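You operate a simulated robot arm through the tools that you are given. There is no shell and no other tool. Be economical: measure what you need, move in short steps, check, and stop when the job is done.

You are at the controls of a simulated robot arm. One attempt, no reset.

Task
Take the blue spool from the top of the fitting bench and leave it in the orange bowl.
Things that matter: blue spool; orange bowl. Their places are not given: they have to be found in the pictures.

Only the result counts: the job must be done as asked and must still hold three seconds after the hand-in. Knocking over, shifting, dropping, spilling or breaking anything else fails it.

Robot
A 7-joint arm with a two-finger parallel gripper, fixed in place. Base frame: the origin is at the foot of the arm, x ahead of it, y to its left, z up; the work surface is at about z = 0. Units: cm, degrees, N and s.
With the tool pointing down near the work surface it reaches from about 22 to 58 cm from the base axis. Its first joint turns from -66.0 to 66.0 degrees. Payload 2.5 kg.
Tool frame: the origin (TCP) lies between the finger pads and is the grasp point; the fingertips stand 2.3 cm ahead of it; z points along the fingers, y is the line along which they close. Largest opening 9.4 cm; finger width 3.8, thickness 1; the body of the gripper, 5.4 by 9.6 cm, starts 3.9 cm behind the TCP.
Orientation is that of the tool frame in the base frame, as a unit quaternion [x, y, z, w]. With the fingers straight down and closing along the base's y, the tool's x points along the base's -x, its y along +y and its z along -z.

Tools
- The arm moves only by the tool servo_tool. Its argument "rows" is a list of rows, each a list of 5 numbers: the closure in counts, from 0 (fully open) to 255 (shut), then the shift along the tool's x, y, z in units of 200 mm (1.0 is 200 mm), then the turn about the tool's z in units of 45 degrees (1.0 is 45 degrees). In form: [[gripper, tx, ty, tz, spin], ...]. A call has 1 to 20 rows; each row is the pose to reach, as a shift and turn from the pose commanded when the call began, along the tool's axes at that moment. A call with a number of a shift or a turn outside -1 to 1 is refused whole. Each row takes 0.2 s and may step no farther than 5 cm and 8.6 degrees from the row before; otherwise, or with a gripper value out of range, the whole call is refused. A pose out of reach is approached as far as the arm can. The call stops where the force on the tool passes 40 N (or 10 N more than at its start, if that is more) or the arm is blocked; 0.2 s more then pass. The fingers move at their own pace (about 10.8 cm/s each) and stop on an object; they squeeze with about 43 N. The grip force told is the motor's: it shows also when the fingers shut on nothing. Time passes only in rows, and 0.2 s behind the last, so rows that repeat a pose let the fingers close. It gives the time, the measured TCP pose, the force on the tool (base axes), the opening and the grip force at its end, in the units of the frame above (readings bear some noise).
- Cameras (640 x 400 px; columns grow to the right, rows downward): "scene" is fixed at [9.15, -39.25, 55.11]; the picture's right is [0.97, -0.23, 0.00], its down [-0.12, -0.49, -0.86] and it looks along [0.20, 0.84, -0.50] (base axes); focal length 329 px, centre (320, 200). "wrist" rides on the gripper at [-3.9, 0, -4.4] in the tool frame; the picture's right is [0.00, -1.00, 0.00], its down [0.97, 0.00, -0.24] and it looks along [0.24, 0.00, 0.97] (tool axes); focal length 218 px, centre (320, 200).
- capture(camera): a new picture of that camera. The clock stands still meanwhile.
- probe_pixels(camera, pixels): for up to 12 pixels [column, row] of the newest picture of that camera ("zoom" is the newest enlarged one), the place [x, y, z] in the base frame of the surface seen there, good to about 0.2 cm. The clock stands still meanwhile.
- inspect(camera, box): a new picture of the part [left, top, right, bottom] of that camera's present view, enlarged. The clock stands still meanwhile.
- finish_job(): hands the job in; it is judged then, once.

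Keep the steps short. Do not move on a guess: measure, check each grasp and each placing, and mend mistakes. In all there are 60 turns and 26 pictures (those below and enlarged ones count). Leave the gripper open and the arm clear of the work at the hand-in unless told otherwise, and finish with a single line.

The tools are called after "Call:" as a command line: name --pt "numbers of a row" for each row, then --argument value for the rest, lists and objects as JSON in quotes. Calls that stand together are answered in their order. servo_tool: Moves the arm, as the interface text tells. Its arguments: {"type":"object","properties":{"rows":{"type":"array","items":{"type":"array","items":{"type":"number"}}}},"required":["rows"]} The other tools are called the same way: capture (camera) takes a picture; probe_pixels (camera, pixels) gives the place of the surface under pixels of a picture; inspect (camera, box) takes an enlarged picture of a part of a camera's view; finish_job () hands the job in.

At the start:

```text
clock: 0.0
tool_pos: [27.1, 34.25, 30.12]
tcp_rot: [0.0, 1.0, 0.0, 0.0]
contact_force: [0.3, 0.1, 1.1]
width: 9.42
gripper_force: 0.1
```

scene: 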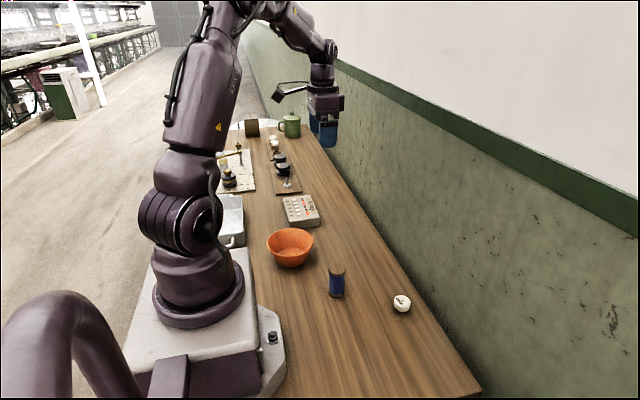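
wrist: 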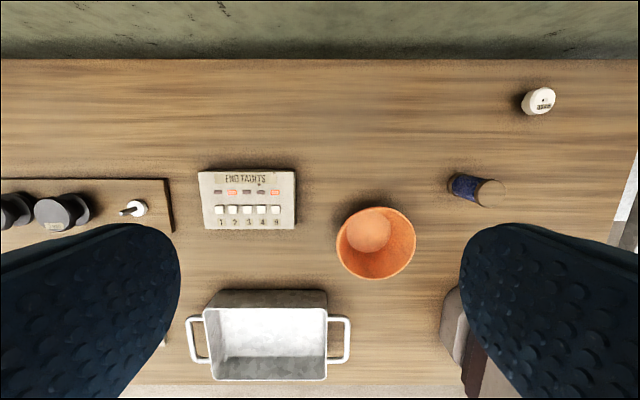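

The blue spool shows at scene (337,282) and the orange bowl at (290,247). I'll enlarge that area and probe both.

Call:
inspect --camera "scene" --box '[250, 210, 410, 310]'

Call:
probe_pixels --camera "scene" --pixels '[[337, 268], [337, 273], [336, 285], [336, 296], [290, 265], [267, 243], [314, 243], [290, 230], [292, 245], [360, 300], [402, 303], [302, 210]]'

Call:
probe_pixels --camera "wrist" --pixels '[[490, 193], [465, 187], [500, 193], [336, 243], [415, 243], [375, 207], [375, 278], [368, 230], [540, 100], [440, 260]]'

```text
4.00 times, centred on (330, 260) of scene
```

zoom: 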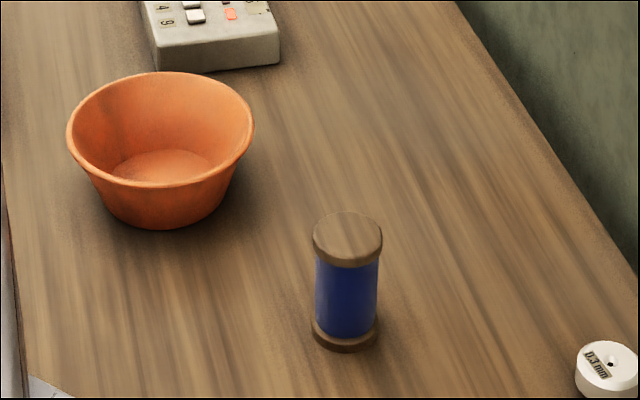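

```text
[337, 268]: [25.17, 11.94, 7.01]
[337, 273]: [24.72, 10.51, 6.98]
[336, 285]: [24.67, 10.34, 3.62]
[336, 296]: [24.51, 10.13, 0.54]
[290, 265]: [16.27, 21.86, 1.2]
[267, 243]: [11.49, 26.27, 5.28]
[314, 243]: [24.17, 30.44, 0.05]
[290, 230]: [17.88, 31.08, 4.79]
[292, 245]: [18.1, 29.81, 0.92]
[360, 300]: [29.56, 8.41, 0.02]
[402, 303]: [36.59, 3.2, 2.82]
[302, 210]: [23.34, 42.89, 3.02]
```

```text
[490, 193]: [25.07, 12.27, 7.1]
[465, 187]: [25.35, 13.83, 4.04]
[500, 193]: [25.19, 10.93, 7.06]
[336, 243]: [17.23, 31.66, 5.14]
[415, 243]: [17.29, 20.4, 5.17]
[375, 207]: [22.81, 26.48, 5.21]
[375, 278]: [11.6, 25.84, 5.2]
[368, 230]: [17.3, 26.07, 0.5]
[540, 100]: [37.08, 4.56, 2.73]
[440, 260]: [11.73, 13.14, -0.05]
```

The spool stands upright, axis at about (25.1, 11.9), top at z 7.0, about 3.7 wide. The bowl's centre is about (17.2, 26.0), with its rim at z 5.2. I'll travel at height toward the spool first.

Call:
servo_tool --pt "0 0.02 -0.2 0 0" --pt "0 0.04 -0.4 0 0" --pt "0 0.06 -0.6 0 0" --pt "0 0.08 -0.8 0 0" --pt "0 0.1 -1.0 0 0" --pt "0 0.1 -1.0 0 0"

```text
clock: 1.4
tool_pos: [25.13, 14.21, 30.22]
tcp_rot: [-0.001, 1.0, 0.0, -0.001]
contact_force: [0.1, 0.2, -0.5]
width: 9.43
gripper_force: 0.1
```

At (25.1, 14.2, 30.2). Next I'll move the last 2.35 cm in y and go down to z ≈ 16, then look with the wrist camera.

Call:
servo_tool --pt "0 0 -0.06 0.15 0" --pt "0 0 -0.115 0.35 0" --pt "0 0 -0.115 0.55 0" --pt "0 0 -0.115 0.7 0" --pt "0 0 -0.115 0.7 0"

Call:
capture --camera "wrist"

```text
clock: 2.6
tool_pos: [25.2, 11.85, 16.11]
tcp_rot: [-0.001, 1.0, -0.001, 0.0]
contact_force: [-0.1, 0.8, -0.2]
width: 9.39
gripper_force: 0.1
```

```text
22 pictures are left
```

wrist: 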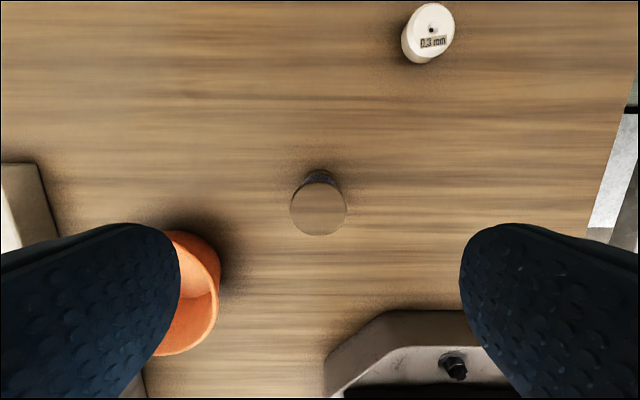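

The spool top shows at wrist (318,207), midway between the fingers. I'll probe its edges to confirm the centre.

Call:
probe_pixels --camera "wrist" --pixels '[[318, 207], [293, 207], [343, 207], [318, 186], [318, 231]]'

```text
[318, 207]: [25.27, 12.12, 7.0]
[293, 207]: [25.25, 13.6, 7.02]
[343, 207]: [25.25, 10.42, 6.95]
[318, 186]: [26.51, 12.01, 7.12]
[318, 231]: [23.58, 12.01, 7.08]
```

Centre is (25.15, 12.0), well aligned. I'll go down to TCP z ≈ 5.8, holding the fingers open.

Call:
servo_tool --pt "0 0 0.0075 0.15 0" --pt "0 0 0.0075 0.3 0" --pt "0 0 0.0075 0.42 0" --pt "0 0 0.0075 0.515 0" --pt "0 0 0.0075 0.515 0"

```text
clock: 3.8
tool_pos: [25.08, 11.96, 5.85]
tcp_rot: [-0.002, 1.0, 0.0, 0.0]
contact_force: [0.3, -0.3, -0.4]
width: 9.42
gripper_force: 0.0
```

At (25.1, 12.0, 5.85) with no contact. Now I'll close on the spool.

Call:
servo_tool --pt "120 0 0 0 0" --pt "180 0 0 0 0" --pt "255 0 0 0 0" --pt "255 0 0 0 0" --pt "255 0 0 0 0"

```text
clock: 5.0
tool_pos: [25.13, 11.96, 5.75]
tcp_rot: [0.0, 1.0, 0.0, 0.001]
contact_force: [0.4, 0.6, -0.5]
width: 3.66
gripper_force: 43.2
```

The opening is 3.66 cm at 43 N, so the spool is held. I'll lift 11 cm gently and look.

Call:
servo_tool --pt "255 0 0 -0.05 0" --pt "255 0 0 -0.15 0" --pt "255 0 0 -0.28 0" --pt "255 0 0 -0.42 0" --pt "255 0 0 -0.55 0" --pt "255 0 0 -0.55 0"

Call:
inspect --camera "scene" --box '[240, 150, 440, 310]'

```text
clock: 6.4
tool_pos: [25.14, 12.01, 16.83]
tcp_rot: [0.0, 1.0, 0.0, 0.0]
contact_force: [0.1, 0.2, -0.4]
width: 3.68
gripper_force: 42.7
```

```text
2.50 times, centred on (340, 230) of scene
```

zoom: 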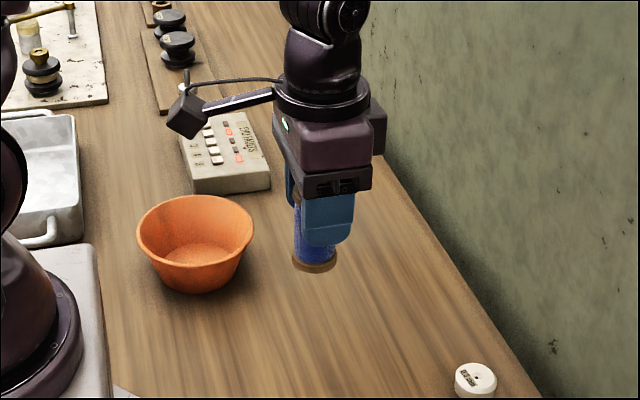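

The spool is held upright, its bottom about 11 cm up, clear of the rim. I'll carry it over the bowl centre.

Call:
servo_tool --pt "255 0.04 0.07 0 0" --pt "255 0.12 0.21 0 0" --pt "255 0.2 0.35 0 0" --pt "255 0.28 0.49 0 0" --pt "255 0.36 0.63 0 0" --pt "255 0.397 0.7 0 0" --pt "255 0.397 0.7 0 0"

Call:
capture --camera "scene"

Call:
capture --camera "wrist"

```text
clock: 8.0
tool_pos: [17.14, 26.09, 16.78]
tcp_rot: [-0.001, 1.0, 0.0, 0.0]
contact_force: [0.3, 0.1, -0.6]
width: 3.65
gripper_force: 42.7
```

```text
20 pictures are left
```

scene: 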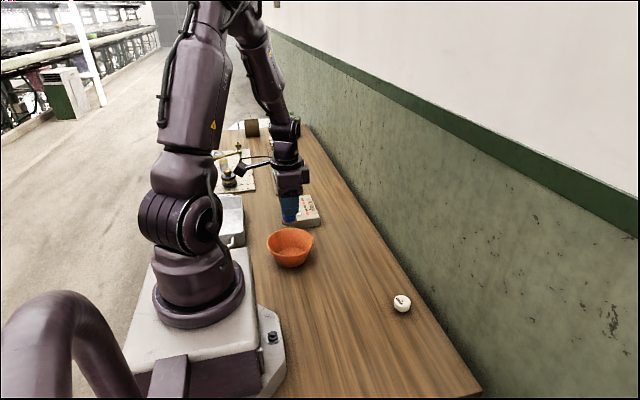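

```text
19 pictures are left
```

wrist: 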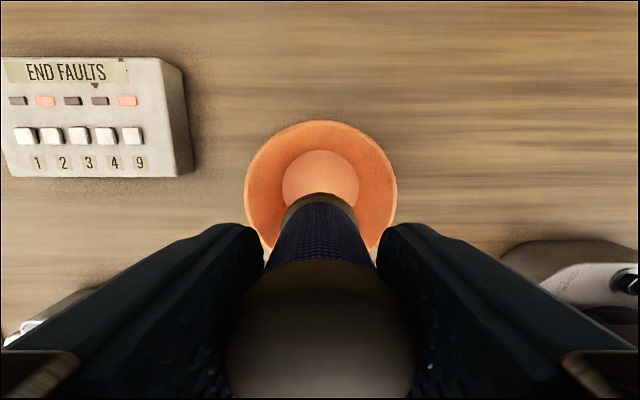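

The spool is centred over the bowl. Next I'll lower it to TCP z ≈ 7.2, leaving its bottom about 1.4 above the table and just off the bowl floor.

Call:
servo_tool --pt "255 0 0 0.12 0" --pt "255 0 0 0.24 0" --pt "255 0 0 0.34 0" --pt "255 0 0 0.42 0" --pt "255 0 0 0.479 0" --pt "255 0 0 0.479 0"

Call:
inspect --camera "scene" --box '[230, 170, 350, 280]'

```text
clock: 9.4
tool_pos: [17.17, 26.19, 7.17]
tcp_rot: [0.0, 1.0, 0.0, 0.0]
contact_force: [-0.4, 0.1, -0.4]
width: 3.67
gripper_force: 43.1
```

```text
3.64 times, centred on (290, 225) of scene
```

zoom: 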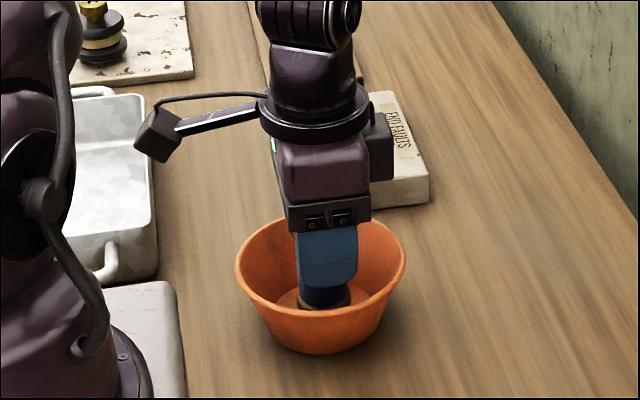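

The spool is inside the bowl with no contact yet. I'll lower in 1 mm steps to find the floor.

Call:
servo_tool --pt "255 0 0 0.005 0" --pt "255 0 0 0.01 0" --pt "255 0 0 0.015 0" --pt "255 0 0 0.02 0" --pt "255 0 0 0.02 0"

```text
clock: 10.6
tool_pos: [17.21, 26.17, 6.72]
tcp_rot: [0.0, 1.0, 0.0, 0.001]
contact_force: [0.8, -0.4, -0.7]
width: 3.66
gripper_force: 42.8
```

No contact yet at z 6.72. I'll keep going in small steps.

Call:
servo_tool --pt "255 0 0 0.004 0" --pt "255 0 0 0.008 0" --pt "255 0 0 0.01 0" --pt "255 0 0 0.01 0"

```text
clock: 11.6
tool_pos: [17.12, 26.0, 6.57]
tcp_rot: [0.0, 1.0, -0.001, 0.0]
contact_force: [-1.1, 0.0, -0.5]
width: 3.64
gripper_force: 43.1
```

Call:
servo_tool --pt "255 0 0 0.004 0" --pt "255 0 0 0.008 0" --pt "255 0 0 0.01 0" --pt "255 0 0 0.01 0"

```text
clock: 12.6
tool_pos: [17.27, 26.07, 6.37]
tcp_rot: [0.0, 1.0, 0.0, 0.0]
contact_force: [-0.8, 0.2, -0.1]
width: 3.68
gripper_force: 43.4
```

Call:
servo_tool --pt "255 0 0 0.003 0" --pt "255 0 0 0.006 0" --pt "255 0 0 0.009 0" --pt "255 0 0 0.009 0"

```text
clock: 13.6
tool_pos: [17.15, 26.08, 6.25]
tcp_rot: [-0.001, 1.0, -0.001, 0.0]
contact_force: [0.0, -0.5, 0.1]
width: 3.67
gripper_force: 43.4
```

Still no force at z 6.25; the floor was probed at 0.5–0.9. Another 1–2 mm down.

Call:
servo_tool --pt "255 0 0 0.003 0" --pt "255 0 0 0.006 0" --pt "255 0 0 0.008 0" --pt "255 0 0 0.008 0"

Call:
inspect --camera "scene" --box '[250, 210, 330, 275]'

```text
clock: 14.6
tool_pos: [17.18, 26.03, 6.11]
tcp_rot: [-0.001, 1.0, 0.0, 0.001]
contact_force: [-2.1, -2.5, 21.4]
width: 3.66
gripper_force: 43.0
```

```text
6.15 times, centred on (290, 242) of scene
```

zoom: 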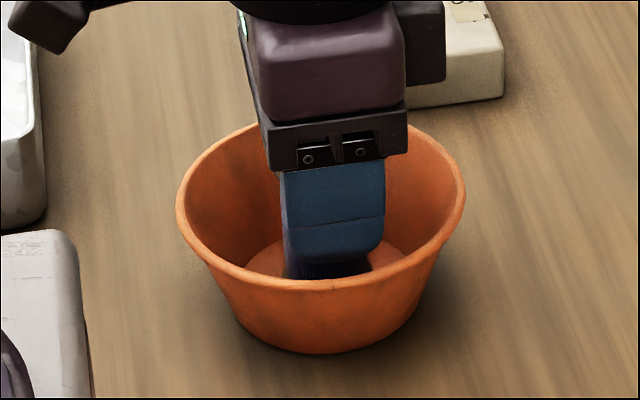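

The upward force is 21 N, so the spool is on the floor. I'll ease up 0.5 mm, open partly to about 5 cm so the fingers stay clear of the bowl wall, then let it settle.

Call:
servo_tool --pt "255 0 0 -0.004 0" --pt "220 0 0 -0.004 0" --pt "120 0 0 -0.004 0" --pt "120 0 0 -0.004 0" --pt "120 0 0 -0.004 0"

```text
clock: 15.8
tool_pos: [17.2, 26.01, 6.15]
tcp_rot: [0.0, 1.0, 0.0, 0.0]
contact_force: [0.6, -0.2, 0.3]
width: 4.96
gripper_force: 0.1
```

The opening is 4.96 and there is no contact. I'll rise straight up slowly, and open fully once above.

Call:
servo_tool --pt "120 0 0 -0.04 0" --pt "120 0 0 -0.1 0" --pt "120 0 0 -0.18 0" --pt "120 0 0 -0.3 0" --pt "120 0 0 -0.45 0" --pt "0 0 0 -0.6 0" --pt "0 0 0 -0.75 0" --pt "0 0 0 -0.75 0"

Call:
inspect --camera "scene" --box '[230, 170, 350, 280]'

Call:
capture --camera "wrist"

```text
clock: 17.6
tool_pos: [17.1, 25.89, 21.13]
tcp_rot: [-0.001, 1.0, 0.0, 0.0]
contact_force: [-0.5, 0.2, 0.6]
width: 9.37
gripper_force: 0.0
```

```text
3.64 times, centred on (290, 225) of scene
```

zoom: 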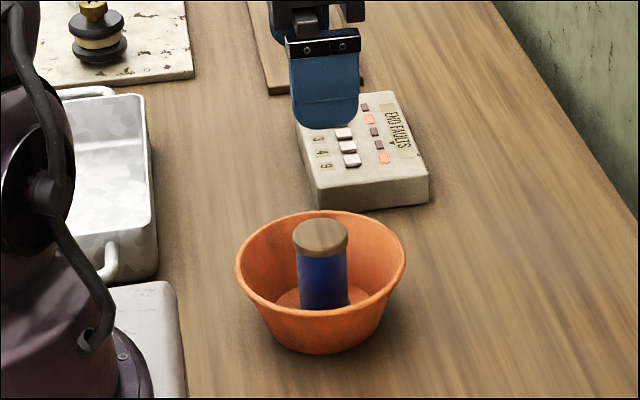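

```text
15 pictures are left
```

wrist: 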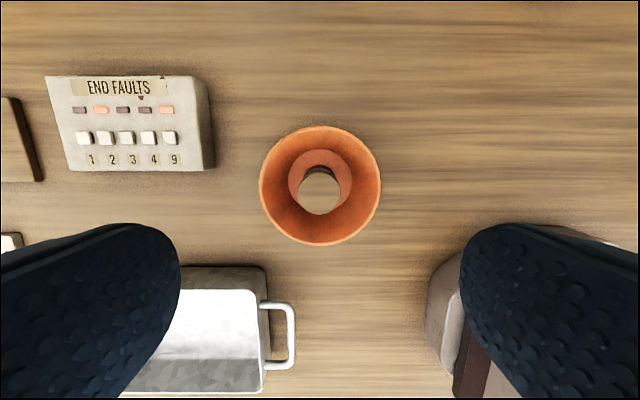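

The spool stands upright in the bowl, the bowl has not moved, the gripper is open, and the arm is well above the work. I'll hand in.

Call:
finish_job

```text
The job is handed in.
```

The blue spool is standing upright in the orange bowl, nothing else was moved, and the arm is clear with the gripper open.
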